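You operate a simulated robot arm through the tools that you are given. There is no shell and no other tool. Be economical: measure what you need, move in short steps, check, and stop when the job is done.

Carry out the task below with a simulated robot arm. There is one attempt and no reset: what you move stays moved.

TASK
Take the carton marked "whole" from the foot of the bed and leave it on the green coaster. Then take the green cool pack and put it on the yellow table plate.
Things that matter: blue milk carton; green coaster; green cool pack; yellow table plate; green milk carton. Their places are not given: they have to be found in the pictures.

It is judged by the outcome, as a careful person would: the job done as asked, and still so three seconds after it is handed in. It fails if anything else is knocked over, pushed out of place, dropped, spilled or broken.

THE ROBOT
A 6-joint arm with a two-finger parallel gripper, fixed in place. Base frame: the origin is at the foot of the arm, x ahead of it, y to its left, z up; the work surface is at about z = 0. Lengths are in m, angles in rad, forces in N, time in s.
With the tool pointing down near the work surface it reaches from about 0.14 to 0.58 m from the base axis. Its first joint turns from -1.152 to 1.152 rad. Payload 2.1 kg.
Tool frame: the origin (TCP) lies between the finger pads and is the grasp point; the fingertips stand 0.03 m ahead of it; z points along the fingers, y is the line along which they close. The gripper opens to 0.094 m. The fingers are 0.028 m wide and 0.01 m thick; the gripper's body (0.05 by 0.096 m) begins 0.055 m behind the TCP.
Orientation is told as [roll, pitch, yaw] about the base's x, y, z axes, in that order, counted from this pose: with the fingers straight down and closing along the base's y, the tool's x points along the base's -x, its y along +y and its z along -z.

THE INTERFACE
- The arm moves only by the tool arm_command. Its argument "rows" is a list of rows, each an object (a shift or turn left out is 0, a gripper value left out holds the last) with "offset": the shift along the tool's x, y, z in m, a list of three; "rotation": the turn, a rotation vector about the tool's x, y, z in rad, a list of three. In form: [{"offset": [tx, ty, tz], "rotation": [wx, wy, wz]}, ...]. A call has 1 to 20 rows; each row is the pose to reach, as a shift and turn from the pose commanded when the call began, along the tool's axes at that moment. "grip" is the opening, from 0 (shut) to 1 (fully open), set as the call begins (left out, the last holds). A row lasts 0.2 s, in which the tool goes at most 0.05 m and 0.15 rad; a call with a longer step from one row to the next is refused whole, and so is a gripper value outside its range. A pose out of reach is approached as far as the arm can. The call stops where the force on the tool passes 40 N (or 10 N more than at its start, if that is more) or the arm is blocked; 0.2 s more then pass. The fingers move at their own pace (about 0.072 m/s each) and stop on an object; they squeeze with about 38 N. The grip force told is the motor's: it shows also when the fingers shut on nothing. Time passes only in rows, and 0.2 s behind the last, so rows that repeat a pose let the fingers close. It gives the time, the measured TCP pose, the force on the tool (base axes), the opening and the grip force at its end, in the units of the frame above (readings bear some noise), and new pictures: "show" is both (left out), scene, wrist or none.
- Cameras (640 x 400 px; columns grow to the right, rows downward): "scene" is fixed at [0.0425, -0.37, 0.4707]; the picture's right is [0.85, -0.53, 0.00], its down [-0.37, -0.59, -0.72] and it looks along [0.39, 0.61, -0.69] (base axes); focal length 214 px, centre (320, 200). "wrist" rides on the gripper at [-0.037, 0, -0.058] in the tool frame; the picture's right is [0.00, -1.00, 0.00], its down [0.97, 0.00, -0.24] and it looks along [0.24, 0.00, 0.97] (tool axes); focal length 218 px, centre (320, 200).
- pixel_to_xyz(camera, pixels): for up to 12 pixels [column, row] of the newest picture of that camera ("zoom" is the newest enlarged one), the place [x, y, z] in the base frame of the surface seen there, good to about 0.002 m. No time passes.
- inspect(camera, box): a new picture of the part [left, top, right, bottom] of that camera's present view, enlarged. No time passes.
- finish_job(): hands the job in; it is judged then, once.

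Work in short steps. Measure before you move; look again where a grasp or a placing could have gone wrong, and mend it. You have 80 turns and 120 pictures in all, the two below and enlarged ones among them. Open the gripper and draw the arm clear of the work before you hand the job in, unless the task says otherwise; then end with one line.

The tools are called after "Request:" as a command line: name --argument value ..., lists and objects as JSON in quotes. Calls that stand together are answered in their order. arm_command: Moves the arm, as the interface text tells. Its arguments: {"type":"object","properties":{"rows":{"type":"array","items":{"type":"object","properties":{"offset":{"type":"array","items":{"type":"number"}},"rotation":{"type":"array","items":{"type":"number"}}}}},"grip":{"type":"number"},"show":{"type":"string","enum":["both","scene","wrist","none"]}},"required":["rows"]} The other tools are called the same way: pixel_to_xyz (camera, pixels) gives the place of the surface under pixels of a picture; inspect (camera, box) takes an enlarged picture of a part of a camera's view; finish_job () hands the job in.

At the start:

```text
time: 0.0
eef_pos: [0.3551, 0.0651, 0.2816]
tool_rot: [-0.001, 0.001, 0.0]
force: [1.0, 0.3, 1.0]
finger_gap: 0.0943
gripper_force: 0.1
```

scene: 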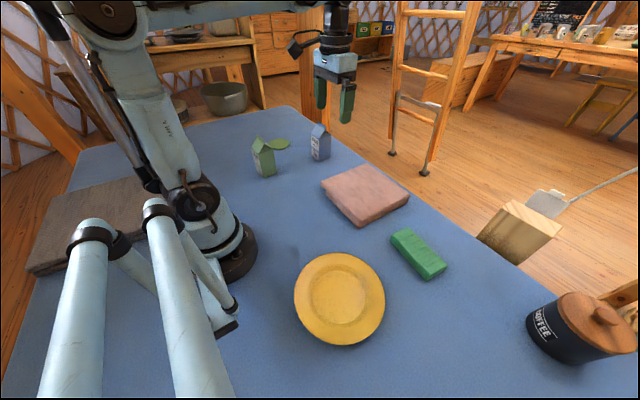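
wrist: 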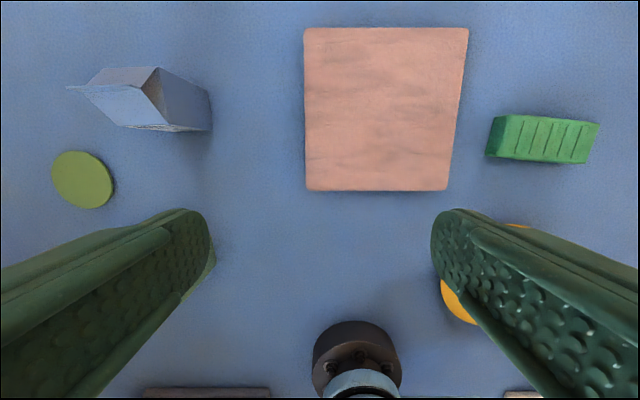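

The scene shows a green carton near (263,157) and a blue one near (320,143). I'll enlarge them to read the labels.

Request:
inspect --camera "scene" --box '[235, 110, 345, 185]'

Request:
inspect --camera "wrist" --box '[40, 40, 240, 220]'

Request:
pixel_to_xyz --camera "scene" --pixels '[[280, 143], [263, 160], [321, 148], [318, 130], [340, 297], [340, 255], [417, 250], [395, 234], [440, 270], [365, 190], [268, 174], [320, 158]]'

```text
5.33 times, centred on (290, 148) of scene
```

zoom: 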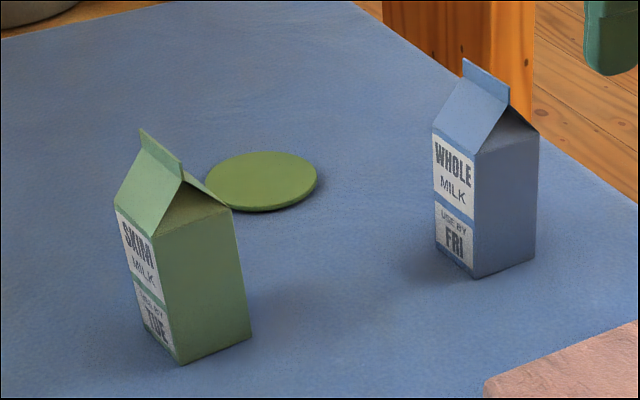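

```text
2.22 times, centred on (140, 130) of wrist
```

zoom: 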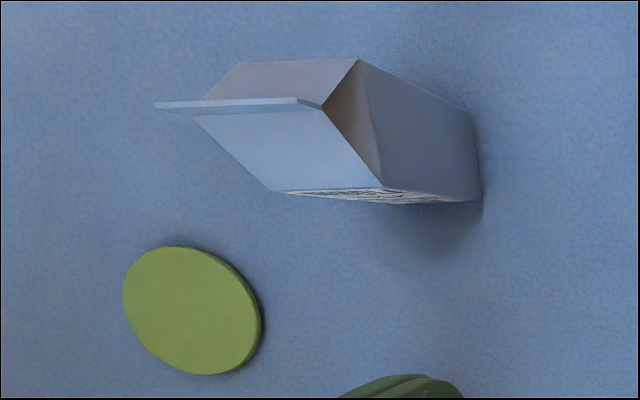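

```text
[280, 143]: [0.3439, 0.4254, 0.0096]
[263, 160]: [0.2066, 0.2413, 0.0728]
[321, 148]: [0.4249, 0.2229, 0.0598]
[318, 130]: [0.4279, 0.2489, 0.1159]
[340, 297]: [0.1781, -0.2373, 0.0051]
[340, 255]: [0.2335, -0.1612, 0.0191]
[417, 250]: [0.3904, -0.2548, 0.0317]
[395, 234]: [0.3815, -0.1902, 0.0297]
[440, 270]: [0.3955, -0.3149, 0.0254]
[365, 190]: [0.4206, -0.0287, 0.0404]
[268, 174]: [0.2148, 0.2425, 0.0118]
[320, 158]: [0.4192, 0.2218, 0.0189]
```

The blue carton reads "WHOLE", the green one "SKIM". Next I measure the blue carton's geometry and the coaster from the wrist view.

Request:
pixel_to_xyz --camera "wrist" --pixels '[[83, 180], [55, 178], [112, 180], [70, 153], [95, 206], [72, 87], [138, 87], [157, 70], [159, 123], [187, 100], [208, 125], [206, 95]]'

Request:
pixel_to_xyz --camera "scene" --pixels '[[311, 155], [316, 161], [326, 155], [311, 136], [318, 143], [326, 138], [315, 122], [321, 128], [265, 143], [290, 143], [281, 139], [281, 148]]'

Request:
pixel_to_xyz --camera "wrist" --pixels '[[490, 158], [494, 118], [590, 158], [597, 125], [540, 140], [310, 35], [465, 35], [308, 185], [446, 187]]'

```text
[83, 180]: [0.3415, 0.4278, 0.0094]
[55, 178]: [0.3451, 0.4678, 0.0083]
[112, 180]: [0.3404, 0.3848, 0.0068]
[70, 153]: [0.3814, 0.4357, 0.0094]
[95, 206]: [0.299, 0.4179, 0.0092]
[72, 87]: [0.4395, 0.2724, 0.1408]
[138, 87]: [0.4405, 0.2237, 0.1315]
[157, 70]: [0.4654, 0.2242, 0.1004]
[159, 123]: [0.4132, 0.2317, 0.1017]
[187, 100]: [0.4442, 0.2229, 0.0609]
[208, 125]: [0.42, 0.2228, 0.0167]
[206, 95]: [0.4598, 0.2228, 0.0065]
```

```text
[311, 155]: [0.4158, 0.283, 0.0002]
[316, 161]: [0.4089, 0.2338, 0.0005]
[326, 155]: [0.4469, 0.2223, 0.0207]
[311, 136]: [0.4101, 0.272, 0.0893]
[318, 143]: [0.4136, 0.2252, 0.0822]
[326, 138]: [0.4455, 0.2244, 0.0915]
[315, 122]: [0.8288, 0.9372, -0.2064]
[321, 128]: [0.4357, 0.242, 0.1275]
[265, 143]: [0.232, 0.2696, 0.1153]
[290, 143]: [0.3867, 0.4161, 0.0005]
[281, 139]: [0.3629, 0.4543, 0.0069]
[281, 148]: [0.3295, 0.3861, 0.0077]
```

```text
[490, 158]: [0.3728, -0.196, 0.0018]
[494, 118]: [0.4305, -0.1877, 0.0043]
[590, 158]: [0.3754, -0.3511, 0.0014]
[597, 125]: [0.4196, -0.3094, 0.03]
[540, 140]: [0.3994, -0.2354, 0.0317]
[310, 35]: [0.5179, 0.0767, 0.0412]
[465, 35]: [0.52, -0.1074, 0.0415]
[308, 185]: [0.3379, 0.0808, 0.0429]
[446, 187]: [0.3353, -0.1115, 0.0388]
```

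The carton's box spans x≈0.410–0.466 and y≈0.2225–0.277, with shoulders at 0.10 and ridge at 0.14. The coaster's centre is about (0.341, 0.427). I'll move above the carton.

Request:
arm_command --rows '[{"offset": [-0.014, 0.031, 0]}, {"offset": [-0.028, 0.062, 0]}, {"offset": [-0.042, 0.093, 0]}, {"offset": [-0.056, 0.124, 0]}, {"offset": [-0.07, 0.155, 0]}, {"offset": [-0.083, 0.185, 0]}, {"offset": [-0.083, 0.185, 0]}, {"offset": [-0.083, 0.185, 0]}]' --grip 1

```text
time: 1.8
eef_pos: [0.4382, 0.25, 0.2809]
tool_rot: [0.0, 0.0, -0.001]
force: [0.9, -0.4, -0.7]
finger_gap: 0.094
gripper_force: 0.0
```

scene: 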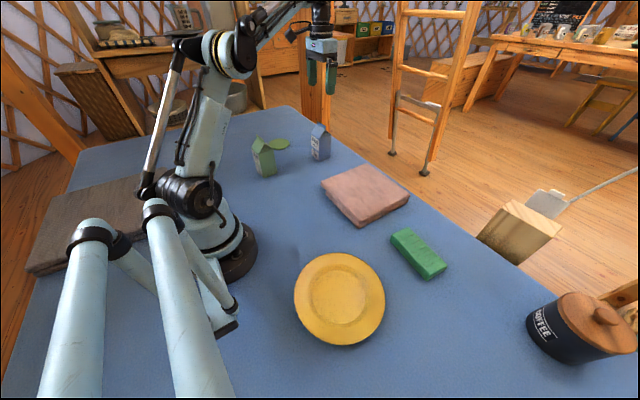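
wrist: 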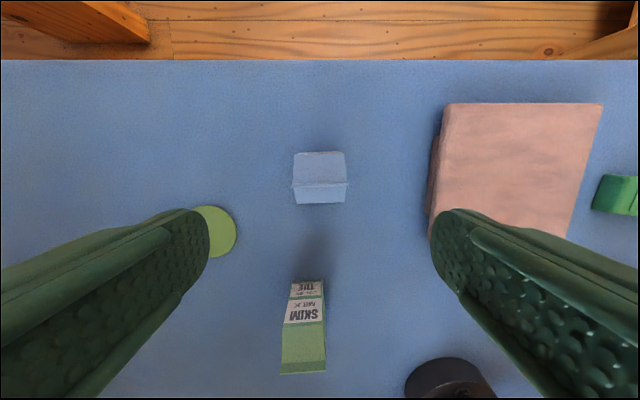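

The carton sits between the fingers at about (320,178). I'll check its position from here.

Request:
pixel_to_xyz --camera "wrist" --pixels '[[295, 184], [346, 184], [320, 184], [297, 155], [343, 153], [320, 202], [297, 202], [344, 202], [220, 231]]'

Request:
inspect --camera "wrist" --box '[260, 130, 380, 220]'

```text
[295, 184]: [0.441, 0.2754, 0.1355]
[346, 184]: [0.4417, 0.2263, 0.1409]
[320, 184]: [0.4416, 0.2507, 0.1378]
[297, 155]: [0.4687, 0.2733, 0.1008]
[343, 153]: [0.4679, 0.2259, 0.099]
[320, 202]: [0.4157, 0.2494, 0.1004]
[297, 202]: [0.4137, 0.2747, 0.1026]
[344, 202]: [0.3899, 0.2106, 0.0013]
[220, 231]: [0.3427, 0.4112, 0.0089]
```

```text
4.44 times, centred on (320, 175) of wrist
```

zoom: 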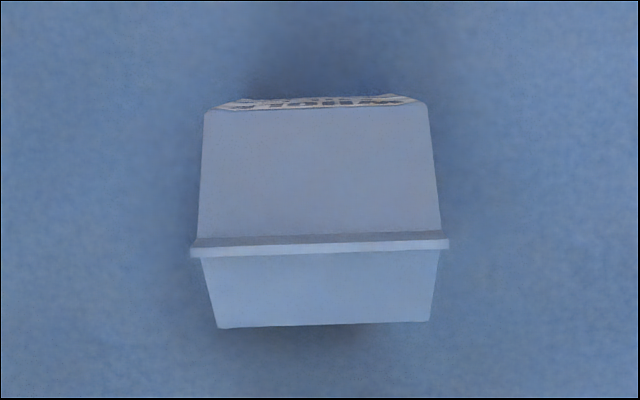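

The carton's centre is (0.4405, 0.250), its width about 0.055 and its ridge at 0.141. I descend to TCP z≈0.093, which keeps the palm above the ridge.

Request:
arm_command --rows '[{"offset": [-0.0025, 0, 0.03]}, {"offset": [-0.0025, 0, 0.06]}, {"offset": [-0.0025, 0, 0.09]}, {"offset": [-0.0025, 0, 0.12]}, {"offset": [-0.0025, 0, 0.145]}, {"offset": [-0.0025, 0, 0.165]}, {"offset": [-0.0025, 0, 0.18]}, {"offset": [-0.0025, 0, 0.188]}, {"offset": [-0.0025, 0, 0.188]}]' --grip 1

```text
time: 3.8
eef_pos: [0.4409, 0.2477, 0.0908]
tool_rot: [0.0, -0.001, -0.001]
force: [-0.7, -0.4, 1.4]
finger_gap: 0.094
gripper_force: 0.3
```

scene: 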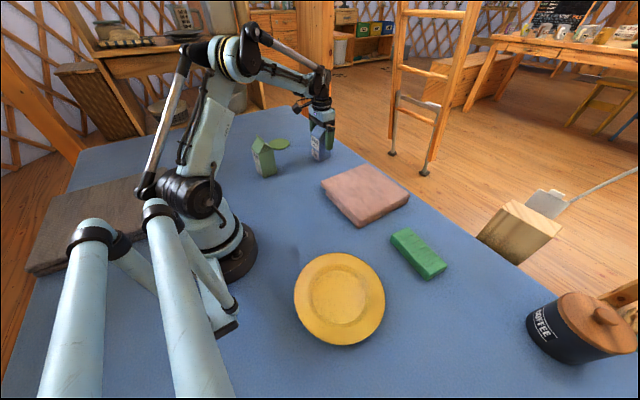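
wrist: 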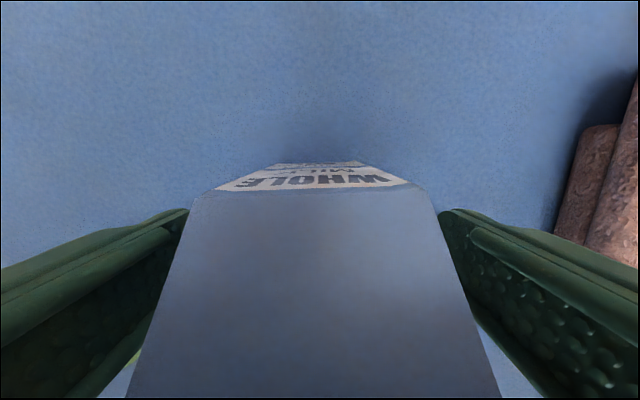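

The carton is between the fingers, and I shut them on it.

Request:
arm_command --rows '[{"offset": [0, 0.0015, 0]}, {"offset": [0, 0.0015, 0]}, {"offset": [0, 0.0015, 0]}, {"offset": [0, 0.0015, 0]}]' --grip 0 --show "wrist"

```text
time: 4.8
eef_pos: [0.4405, 0.25, 0.0912]
tool_rot: [0.0, -0.002, 0.0]
force: [-1.1, -0.1, -0.3]
finger_gap: 0.0601
gripper_force: 37.7
```

wrist: 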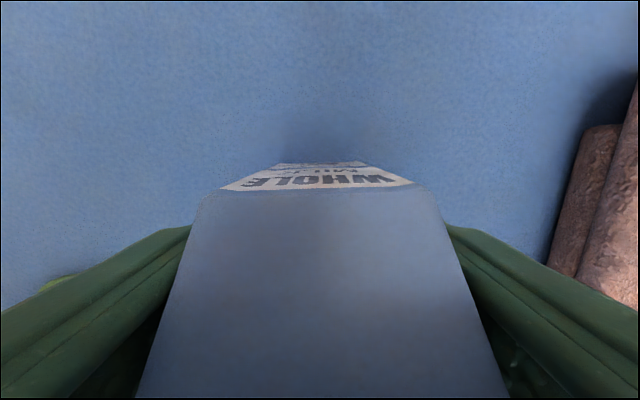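

It is gripped at a 0.060 gap with 38 N, so I lift it.

Request:
arm_command --rows '[{"offset": [0, 0, -0.01]}, {"offset": [0, 0, -0.025]}, {"offset": [0, 0, -0.04]}, {"offset": [0, 0, -0.055]}, {"offset": [0, 0, -0.07]}, {"offset": [0, 0, -0.07]}]'

```text
time: 6.2
eef_pos: [0.4408, 0.2505, 0.1631]
tool_rot: [0.0, -0.001, 0.001]
force: [0.1, 0.3, -4.6]
finger_gap: 0.0605
gripper_force: 37.2
```

scene: 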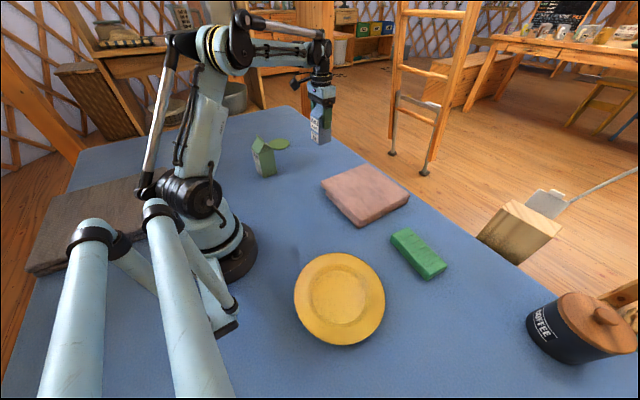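
wrist: 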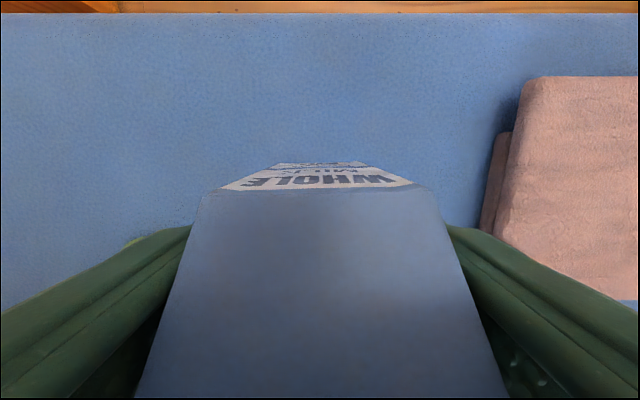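

The lift held, with a load of about 0.5 kg. I carry it over the coaster at (0.341, 0.427).

Request:
arm_command --rows '[{"offset": [0.0125, 0.022, 0]}, {"offset": [0.025, 0.044, 0]}, {"offset": [0.0375, 0.066, 0]}, {"offset": [0.05, 0.088, 0]}, {"offset": [0.0625, 0.11, 0]}, {"offset": [0.075, 0.132, 0]}, {"offset": [0.0875, 0.155, 0]}, {"offset": [0.1, 0.177, 0]}, {"offset": [0.1, 0.177, 0]}, {"offset": [0.1, 0.177, 0]}]'

Request:
inspect --camera "scene" --box '[215, 50, 345, 185]'

```text
time: 8.4
eef_pos: [0.3391, 0.4303, 0.163]
tool_rot: [0.0, 0.0, 0.0]
force: [0.1, 0.5, -3.7]
finger_gap: 0.0601
gripper_force: 38.8
```

scene: 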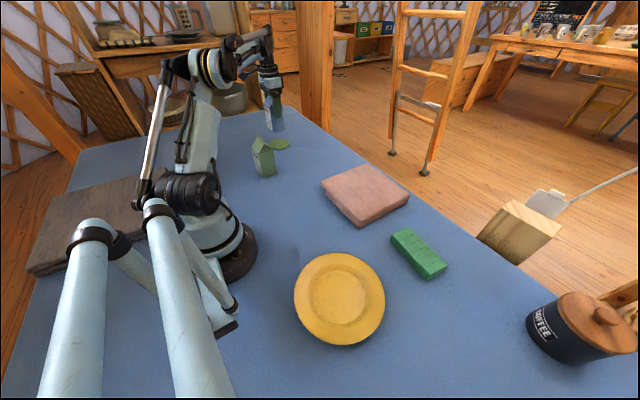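
wrist: 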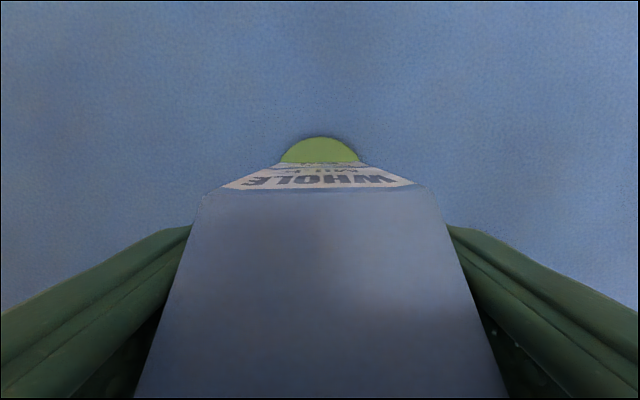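

```text
2.96 times, centred on (280, 118) of scene
```

zoom: 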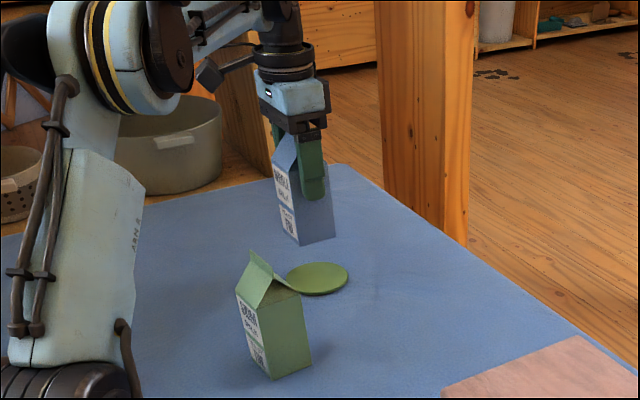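

The carton is centred over the coaster, with the green disc symmetric about column 320. I lower it to just above the coaster top (z≈0.009).

Request:
arm_command --rows '[{"offset": [0, -0.001, 0.015]}, {"offset": [0, -0.001, 0.03]}, {"offset": [0, -0.001, 0.042]}, {"offset": [0, -0.001, 0.052]}, {"offset": [0, -0.001, 0.058]}, {"offset": [0, -0.001, 0.058]}, {"offset": [0, -0.001, 0.058]}]'

Request:
inspect --camera "scene" --box '[235, 90, 325, 180]'

```text
time: 10.0
eef_pos: [0.3395, 0.4254, 0.1058]
tool_rot: [0.001, 0.0, 0.0]
force: [0.5, 0.5, -4.1]
finger_gap: 0.0605
gripper_force: 38.4
```

scene: 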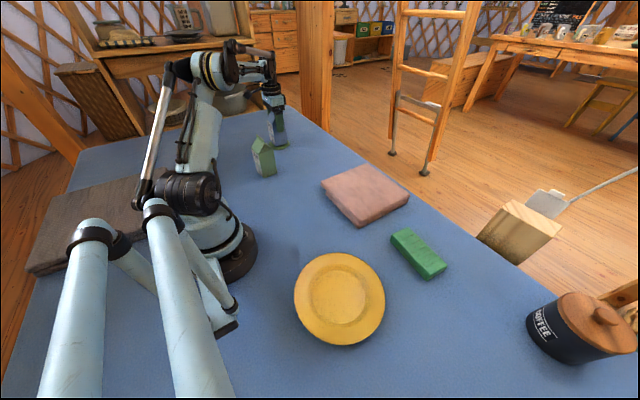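
wrist: 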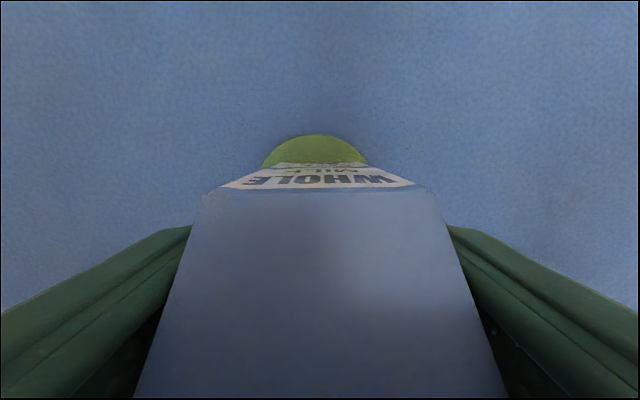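

```text
4.44 times, centred on (280, 135) of scene
```

zoom: 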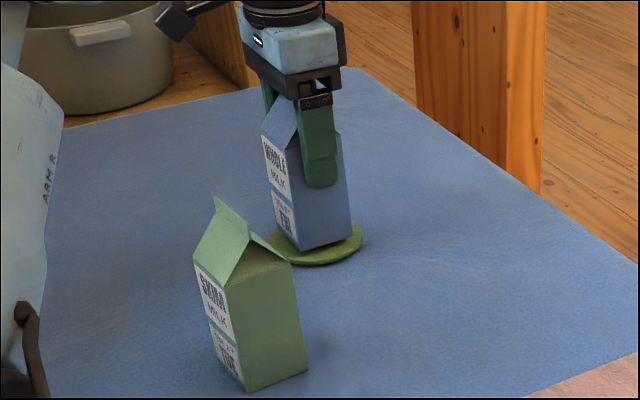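

It is a few mm above and about 1.5 mm short in y. I settle it gently.

Request:
arm_command --rows '[{"offset": [0, 0.0015, 0.001]}, {"offset": [0, 0.0015, 0.002]}, {"offset": [0, 0.0015, 0.003]}, {"offset": [0, 0.0015, 0.004]}, {"offset": [0, 0.0015, 0.004]}]' --show "wrist"

```text
time: 11.2
eef_pos: [0.3399, 0.4295, 0.1031]
tool_rot: [0.0, 0.001, 0.0]
force: [0.3, -1.0, -3.4]
finger_gap: 0.0603
gripper_force: 38.2
```

wrist: 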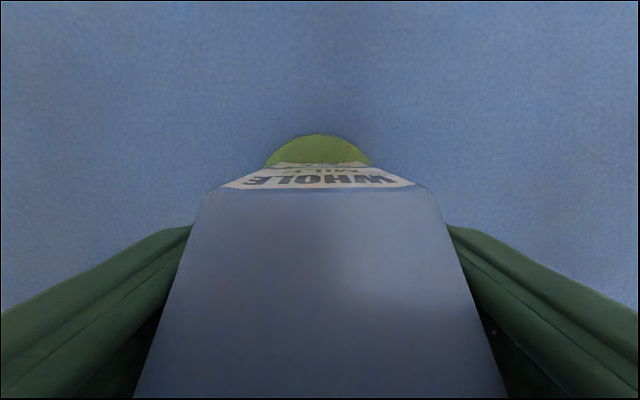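

Still hanging (-3.4 N). I go a little lower.

Request:
arm_command --rows '[{"offset": [0, 0, 0.001]}, {"offset": [0, 0, 0.001]}, {"offset": [0, 0, 0.002]}, {"offset": [0, 0, 0.002]}]' --show "none"

```text
time: 12.2
eef_pos: [0.3397, 0.4282, 0.0998]
tool_rot: [0.0, 0.001, 0.001]
force: [0.2, -0.6, 0.8]
finger_gap: 0.0601
gripper_force: 37.7
```

The load has gone from -3.4 to about +0.8 N, so the carton rests on the coaster. I release it.

Request:
arm_command --rows '[{"offset": [0, 0, 0]}, {"offset": [0, 0, 0]}, {"offset": [0, 0, 0]}]' --grip 1 --show "wrist"

```text
time: 13.0
eef_pos: [0.3397, 0.4301, 0.0989]
tool_rot: [0.0, 0.0, -0.001]
force: [-0.5, 0.4, 0.6]
finger_gap: 0.0939
gripper_force: 0.1
```

wrist: 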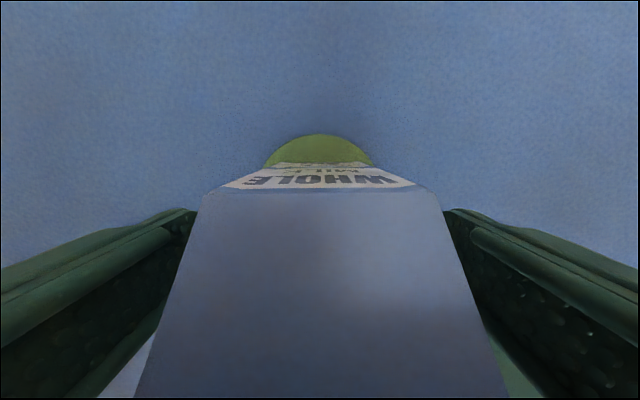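

The fingers are open with the carton standing still. I rise straight up.

Request:
arm_command --rows '[{"offset": [0, 0, -0.02]}, {"offset": [0, 0, -0.045]}, {"offset": [0, 0, -0.075]}, {"offset": [0, 0, -0.11]}, {"offset": [0, 0, -0.145]}, {"offset": [0, 0, -0.17]}, {"offset": [0, 0, -0.17]}]'

Request:
inspect --camera "scene" --box '[235, 90, 325, 180]'

```text
time: 14.6
eef_pos: [0.3313, 0.4186, 0.2603]
tool_rot: [0.0, 0.001, -0.001]
force: [0.0, -0.4, -0.6]
finger_gap: 0.0939
gripper_force: 0.2
out of reach, approached as far as the arm can: row 5, 6, 7
```

scene: 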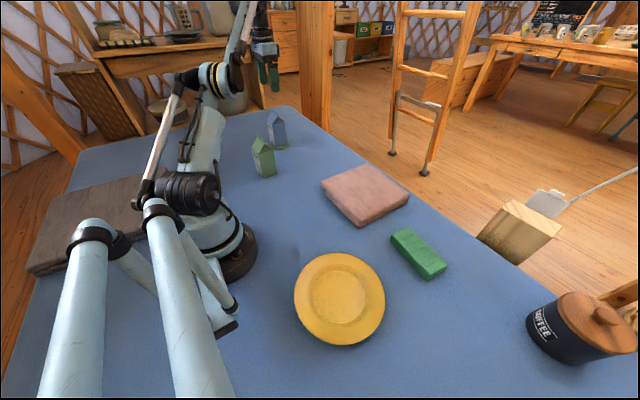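
wrist: 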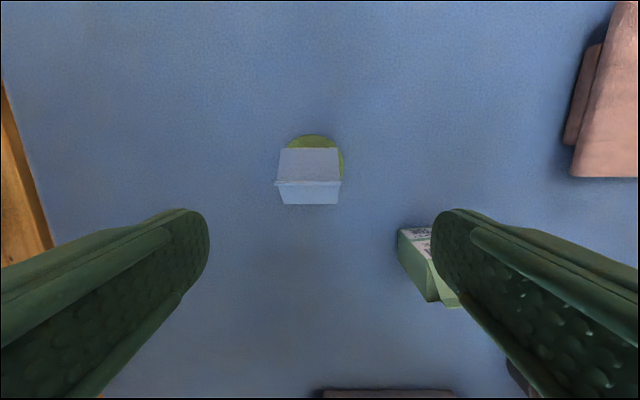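

```text
4.44 times, centred on (280, 135) of scene
```

zoom: 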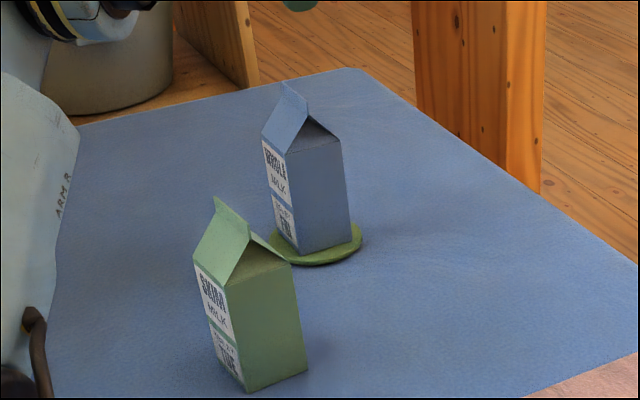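

The carton stands well on the coaster and the green carton is undisturbed. Next I move to above the cool pack, turning the tool 90° so the fingers close along x, and I measure the pack and plate.

Request:
arm_command --rows '[{"offset": [-0.002, -0.039, 0]}, {"offset": [-0.004, -0.078, 0]}, {"offset": [-0.006, -0.117, 0]}, {"offset": [-0.008, -0.156, 0]}, {"offset": [-0.01, -0.195, 0], "rotation": [0, 0, 0.14]}, {"offset": [-0.012, -0.234, 0], "rotation": [0, 0, 0.28]}, {"offset": [-0.014, -0.273, 0], "rotation": [0, 0, 0.42]}, {"offset": [-0.016, -0.312, 0], "rotation": [0, 0, 0.56]}, {"offset": [-0.018, -0.351, 0], "rotation": [0, 0, 0.7]}, {"offset": [-0.02, -0.39, 0], "rotation": [0, 0, 0.84]}, {"offset": [-0.022, -0.429, 0], "rotation": [0, 0, 0.98]}, {"offset": [-0.024, -0.468, 0], "rotation": [0, 0, 1.12]}, {"offset": [-0.026, -0.507, 0], "rotation": [0, 0, 1.26]}, {"offset": [-0.028, -0.546, 0], "rotation": [0, 0, 1.4]}, {"offset": [-0.03, -0.585, 0], "rotation": [0, 0, 1.5]}, {"offset": [-0.03, -0.62, 0], "rotation": [0, 0, 1.5708]}, {"offset": [-0.03, -0.62, 0], "rotation": [0, 0, 1.5708]}, {"offset": [-0.03, -0.62, 0], "rotation": [0, 0, 1.5708]}]'

```text
time: 18.4
eef_pos: [0.3607, -0.2037, 0.2632]
tool_rot: [0.0, -0.001, -1.571]
force: [-0.5, -0.2, 0.0]
finger_gap: 0.0941
gripper_force: 0.0
```

scene: 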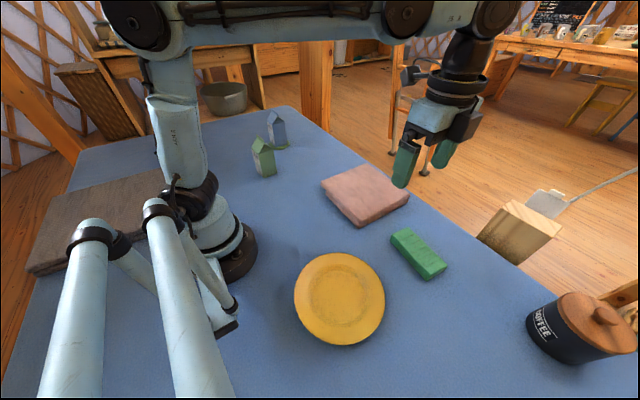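
wrist: 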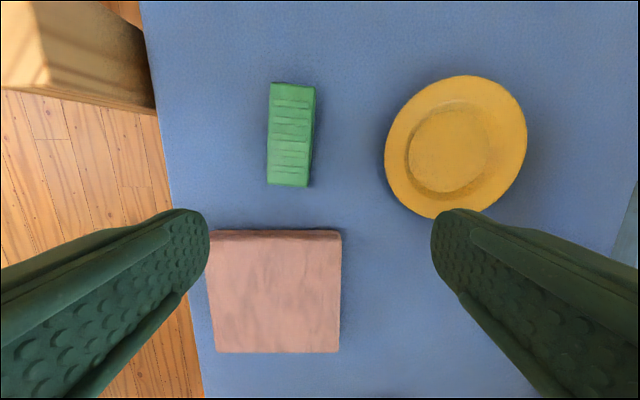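

The pack appears at (290,135) and the plate at (455,147). I'll measure both.

Request:
pixel_to_xyz --camera "wrist" --pixels '[[272, 86], [312, 89], [269, 182], [305, 184], [290, 135], [449, 149], [387, 149], [524, 146], [463, 78], [432, 215], [480, 150], [320, 180]]'

Request:
inspect --camera "wrist" --box '[240, 60, 540, 230]'

```text
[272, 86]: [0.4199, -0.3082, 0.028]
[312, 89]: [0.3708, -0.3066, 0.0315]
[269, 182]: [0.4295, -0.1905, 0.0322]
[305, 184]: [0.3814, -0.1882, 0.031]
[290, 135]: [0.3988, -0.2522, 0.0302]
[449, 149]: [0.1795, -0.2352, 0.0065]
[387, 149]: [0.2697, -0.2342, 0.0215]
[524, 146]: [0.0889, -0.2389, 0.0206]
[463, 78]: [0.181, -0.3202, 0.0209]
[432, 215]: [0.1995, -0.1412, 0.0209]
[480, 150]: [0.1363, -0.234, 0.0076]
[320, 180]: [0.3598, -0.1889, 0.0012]
```

```text
2.13 times, centred on (390, 145) of wrist
```

zoom: 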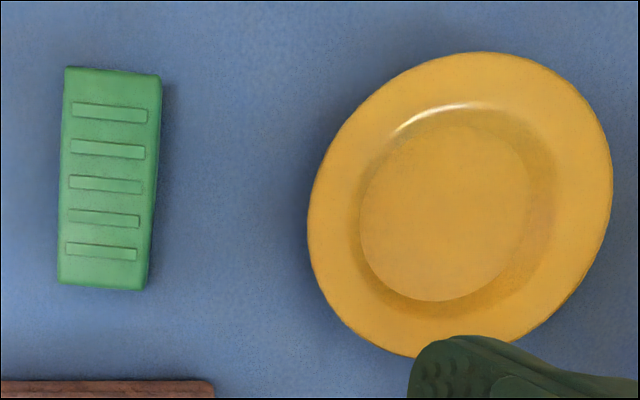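

The pack's centre is (0.400, -0.248), size 0.05×0.12×0.031, turned about -0.085 rad. The plate's centre is (0.179, -0.231), radius 0.09, well floor at 0.007. I align above the pack and come partway down.

Request:
arm_command --rows '[{"offset": [-0.022, 0.0195, 0], "rotation": [0, 0, 0.04]}, {"offset": [-0.044, 0.039, 0], "rotation": [0, 0, 0.085]}, {"offset": [-0.044, 0.039, 0.04], "rotation": [0, 0, 0.085]}, {"offset": [-0.044, 0.039, 0.08], "rotation": [0, 0, 0.085]}, {"offset": [-0.044, 0.039, 0.12], "rotation": [0, 0, 0.085]}, {"offset": [-0.044, 0.039, 0.15], "rotation": [0, 0, 0.085]}, {"offset": [-0.044, 0.039, 0.15], "rotation": [0, 0, 0.085]}]' --grip 1 --show "wrist"

```text
time: 20.0
eef_pos: [0.4001, -0.2463, 0.1109]
tool_rot: [0.0, 0.0, -1.657]
force: [0.7, 0.7, 0.4]
finger_gap: 0.0938
gripper_force: 0.0
```

wrist: 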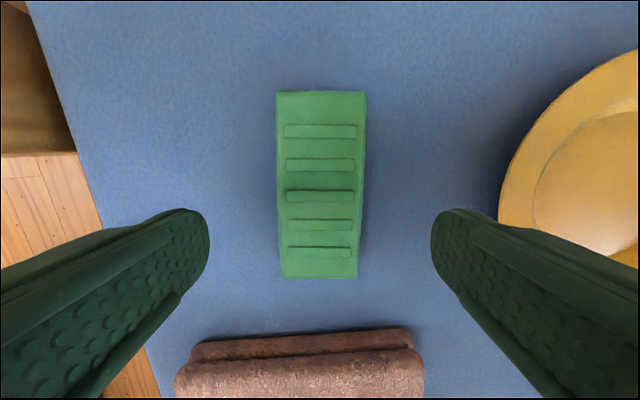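

The pack is aligned and centred at column 320. I descend to z≈0.040 (tips at 0.010).

Request:
arm_command --rows '[{"offset": [0, 0, 0.02]}, {"offset": [0, 0, 0.04]}, {"offset": [0, 0, 0.055]}, {"offset": [0, 0, 0.065]}, {"offset": [0, 0, 0.0715]}, {"offset": [0, 0, 0.0715]}, {"offset": [0, 0, 0.0715]}]' --grip 1

```text
time: 21.6
eef_pos: [0.3985, -0.2451, 0.0406]
tool_rot: [0.0, 0.001, -1.656]
force: [-0.6, -0.3, 0.4]
finger_gap: 0.0941
gripper_force: 0.0
```

scene: 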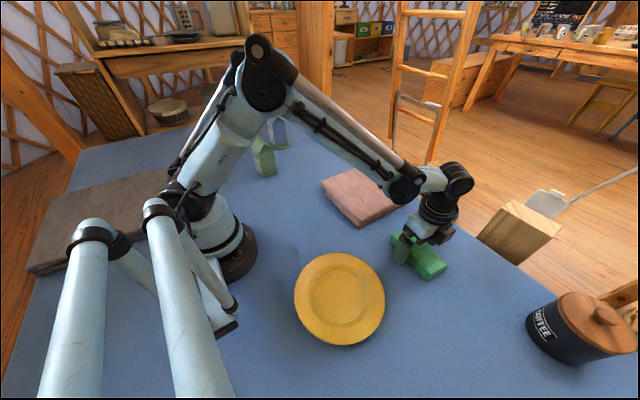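
wrist: 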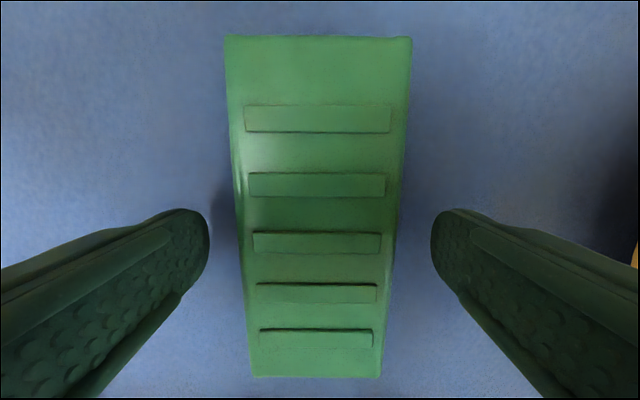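

The fingers straddle the pack at its middle bar. I close, then lift 0.06.

Request:
arm_command --rows '[{"offset": [0, 0, 0]}, {"offset": [0, 0, 0]}, {"offset": [0, 0, 0]}, {"offset": [0, 0, 0]}, {"offset": [0, 0, -0.01]}, {"offset": [0, 0, -0.025]}, {"offset": [0, 0, -0.045]}, {"offset": [0, 0, -0.07]}, {"offset": [0, 0, -0.07]}]' --grip 0

```text
time: 23.6
eef_pos: [0.4006, -0.2465, 0.1115]
tool_rot: [0.001, 0.0, -1.654]
force: [0.2, 0.6, -2.0]
finger_gap: 0.0594
gripper_force: 37.8
```

scene: 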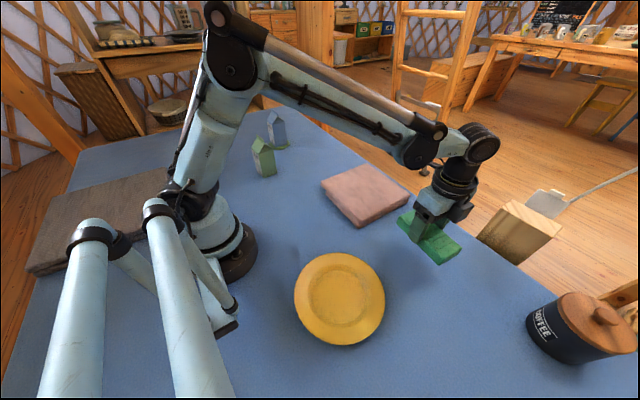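
wrist: 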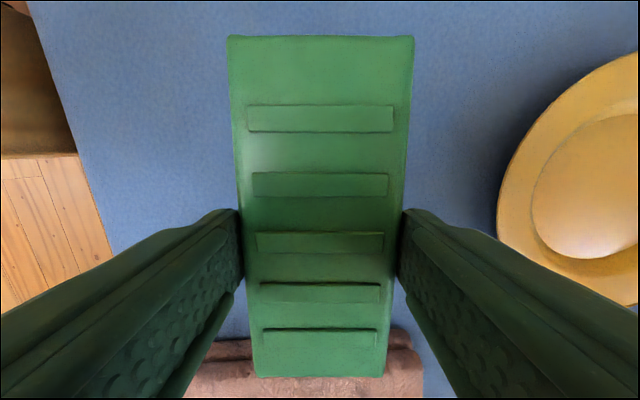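

Held firmly at a 0.059 gap. I carry it over the plate centre.

Request:
arm_command --rows '[{"offset": [0, -0.028, 0]}, {"offset": [0, -0.056, 0]}, {"offset": [0, -0.084, 0]}, {"offset": [0, -0.112, 0]}, {"offset": [0, -0.14, 0]}, {"offset": [0, -0.168, 0]}, {"offset": [-0.001, -0.196, 0]}, {"offset": [-0.0017, -0.222, 0]}, {"offset": [-0.0017, -0.222, 0]}, {"offset": [-0.0017, -0.222, 0]}]'

```text
time: 25.8
eef_pos: [0.1814, -0.2307, 0.1118]
tool_rot: [0.0, -0.001, -1.655]
force: [-1.1, -0.3, -1.2]
finger_gap: 0.059
gripper_force: 37.8
```

scene: 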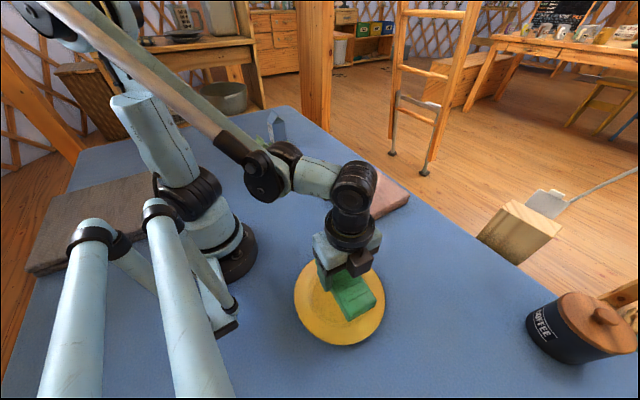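
wrist: 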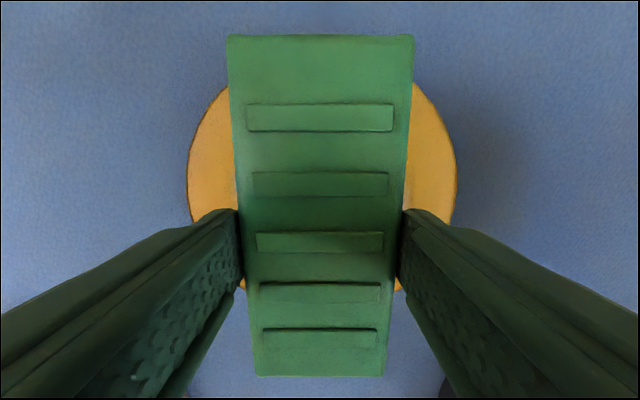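

The plate shows evenly on both sides (columns 188–457). I lower to about 15 mm above the table.

Request:
arm_command --rows '[{"offset": [0, 0, 0.015]}, {"offset": [0, 0, 0.03]}, {"offset": [0, 0, 0.04]}, {"offset": [0, 0, 0.047]}, {"offset": [0, 0, 0.052]}, {"offset": [0, 0, 0.052]}]'

Request:
inspect --camera "scene" --box '[270, 220, 410, 360]'

```text
time: 27.2
eef_pos: [0.1802, -0.2281, 0.0581]
tool_rot: [0.0, -0.002, -1.656]
force: [0.4, -2.0, 32.5]
finger_gap: 0.0595
gripper_force: 38.2
```

scene: 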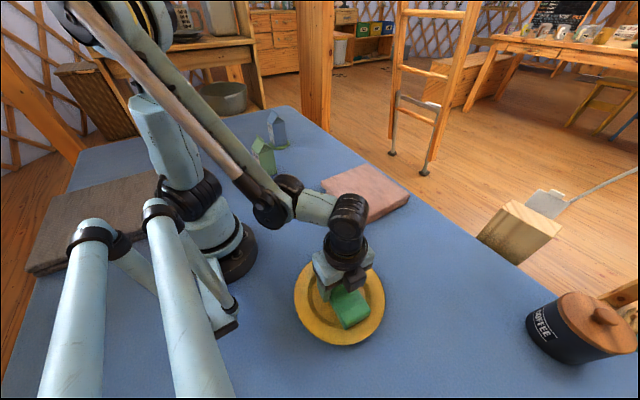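
wrist: 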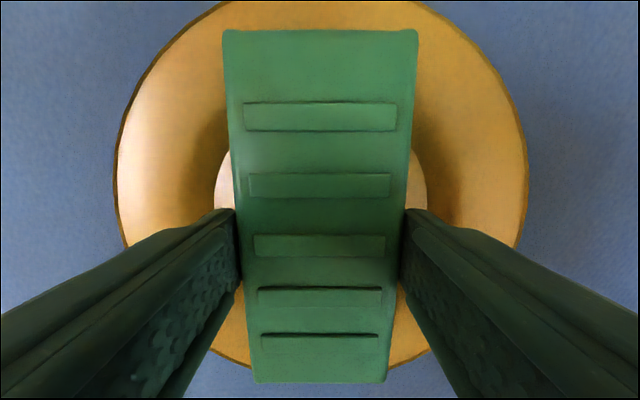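

```text
2.86 times, centred on (340, 290) of scene
```

zoom: 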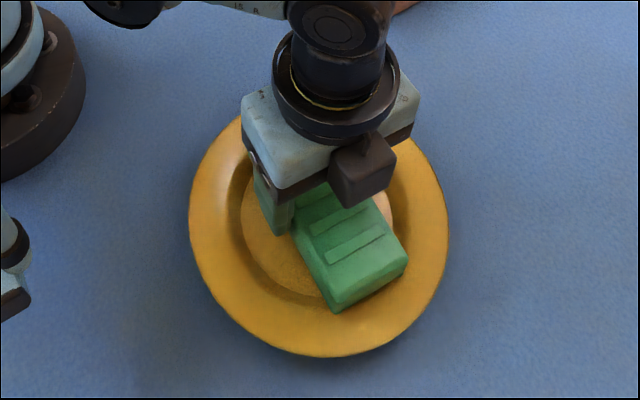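

The pack touches the well's sloped wall and presses at about 32 N. I rise 1.5 mm to relieve that before opening.

Request:
arm_command --rows '[{"offset": [0, 0, -0.001]}, {"offset": [0, 0, -0.0015]}, {"offset": [0, 0, -0.0015]}]' --show "wrist"

```text
time: 28.0
eef_pos: [0.1801, -0.2279, 0.0606]
tool_rot: [0.001, -0.001, -1.656]
force: [0.2, 0.8, -1.6]
finger_gap: 0.0597
gripper_force: 37.7
```

wrist: 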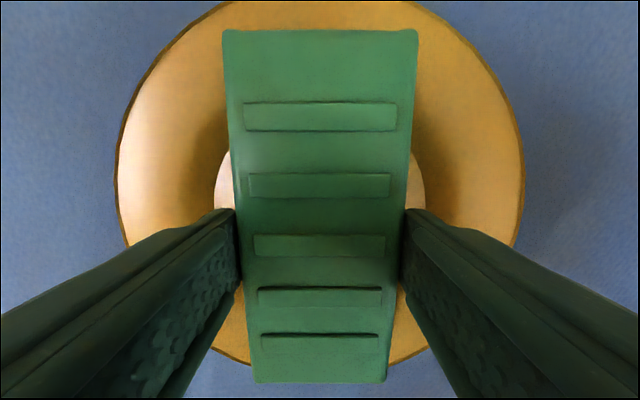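

I check the centring by measuring the pack ends and plate edges.

Request:
pixel_to_xyz --camera "wrist" --pixels '[[320, 33], [320, 378], [119, 160], [520, 160], [245, 360], [410, 358], [220, 6], [425, 6], [230, 352], [320, 4]]'

Request:
pixel_to_xyz --camera "scene" --pixels '[[296, 300], [384, 300], [340, 344], [350, 328], [370, 309], [343, 315]]'

```text
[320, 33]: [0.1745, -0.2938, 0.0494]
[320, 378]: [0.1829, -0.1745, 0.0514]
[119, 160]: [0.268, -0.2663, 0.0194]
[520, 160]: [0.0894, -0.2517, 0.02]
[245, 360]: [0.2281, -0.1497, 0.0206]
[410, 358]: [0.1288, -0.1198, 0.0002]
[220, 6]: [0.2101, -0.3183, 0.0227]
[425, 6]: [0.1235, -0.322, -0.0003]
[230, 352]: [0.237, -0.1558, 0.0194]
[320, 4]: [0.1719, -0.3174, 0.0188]
```

```text
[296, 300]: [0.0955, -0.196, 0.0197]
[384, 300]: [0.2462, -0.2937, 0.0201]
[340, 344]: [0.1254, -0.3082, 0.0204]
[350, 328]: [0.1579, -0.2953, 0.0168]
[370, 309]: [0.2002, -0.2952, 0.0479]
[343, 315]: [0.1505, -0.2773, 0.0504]
```

The pack's centre (0.179, -0.234) matches the plate's. I release with a modest opening; the fingertips at 0.03 are above the rim at 0.02.

Request:
arm_command --rows '[{"offset": [0, 0, 0.001]}, {"offset": [0, 0, 0.001]}, {"offset": [0, 0, 0.001]}, {"offset": [0, 0, 0.001]}]' --grip 0.85 --show "wrist"

```text
time: 29.0
eef_pos: [0.1798, -0.2289, 0.0583]
tool_rot: [0.0, 0.0, -1.655]
force: [0.2, -0.1, -0.4]
finger_gap: 0.0799
gripper_force: 0.0
```

wrist: 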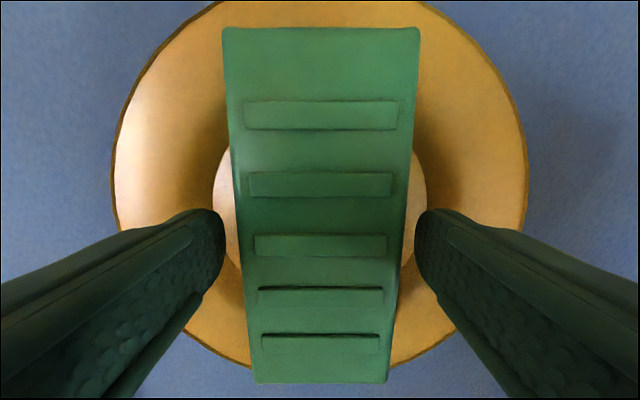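

The pack is free and still. I rise straight up and clear.

Request:
arm_command --rows '[{"offset": [0, 0, -0.01]}, {"offset": [0, 0, -0.03]}, {"offset": [0, 0, -0.06]}, {"offset": [0, 0, -0.1]}, {"offset": [0, 0, -0.14]}, {"offset": [0, 0, -0.18]}, {"offset": [0, 0.03, -0.2]}, {"offset": [0, 0.07, -0.2]}, {"offset": [0, 0.11, -0.2]}, {"offset": [0, 0.15, -0.2]}, {"offset": [0, 0.15, -0.2]}]'

Request:
inspect --camera "scene" --box '[230, 90, 430, 360]'

```text
time: 31.4
eef_pos: [0.3293, -0.2415, 0.2611]
tool_rot: [0.001, 0.0, -1.658]
force: [-0.2, 0.6, 0.0]
finger_gap: 0.0797
gripper_force: 0.1
```

scene: 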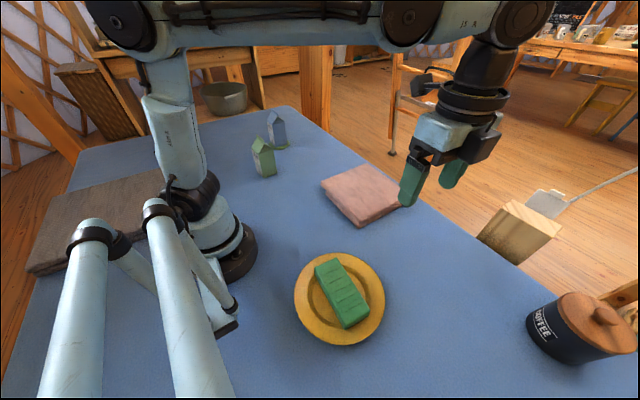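
wrist: 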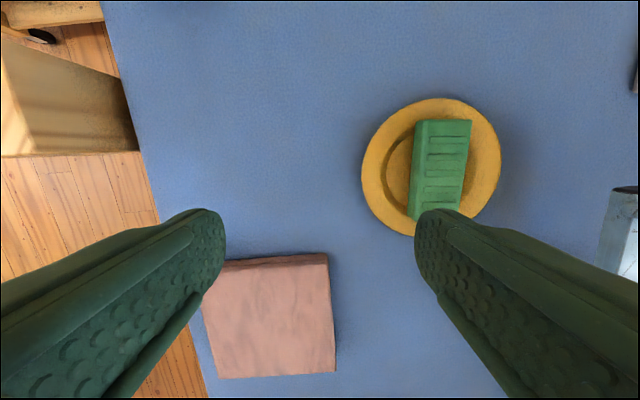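

```text
1.48 times, centred on (330, 225) of scene
```

zoom: 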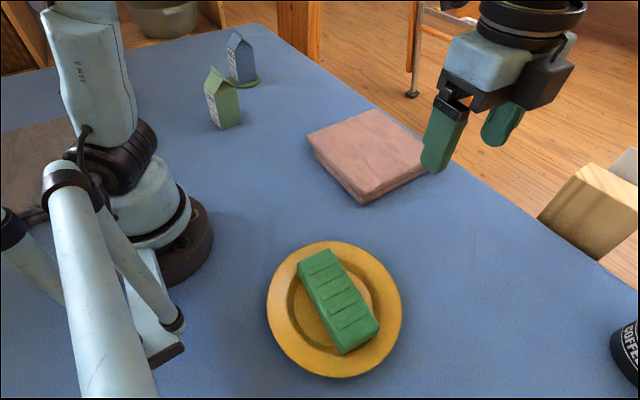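

Both objects are in place, the gripper is open and clear, and nothing else has been disturbed. I hand the job in.

Request:
finish_job

```text
The job is handed in.
```

The blue carton marked "whole" is on the green coaster, the green cool pack is on the yellow plate, and the job is handed in.
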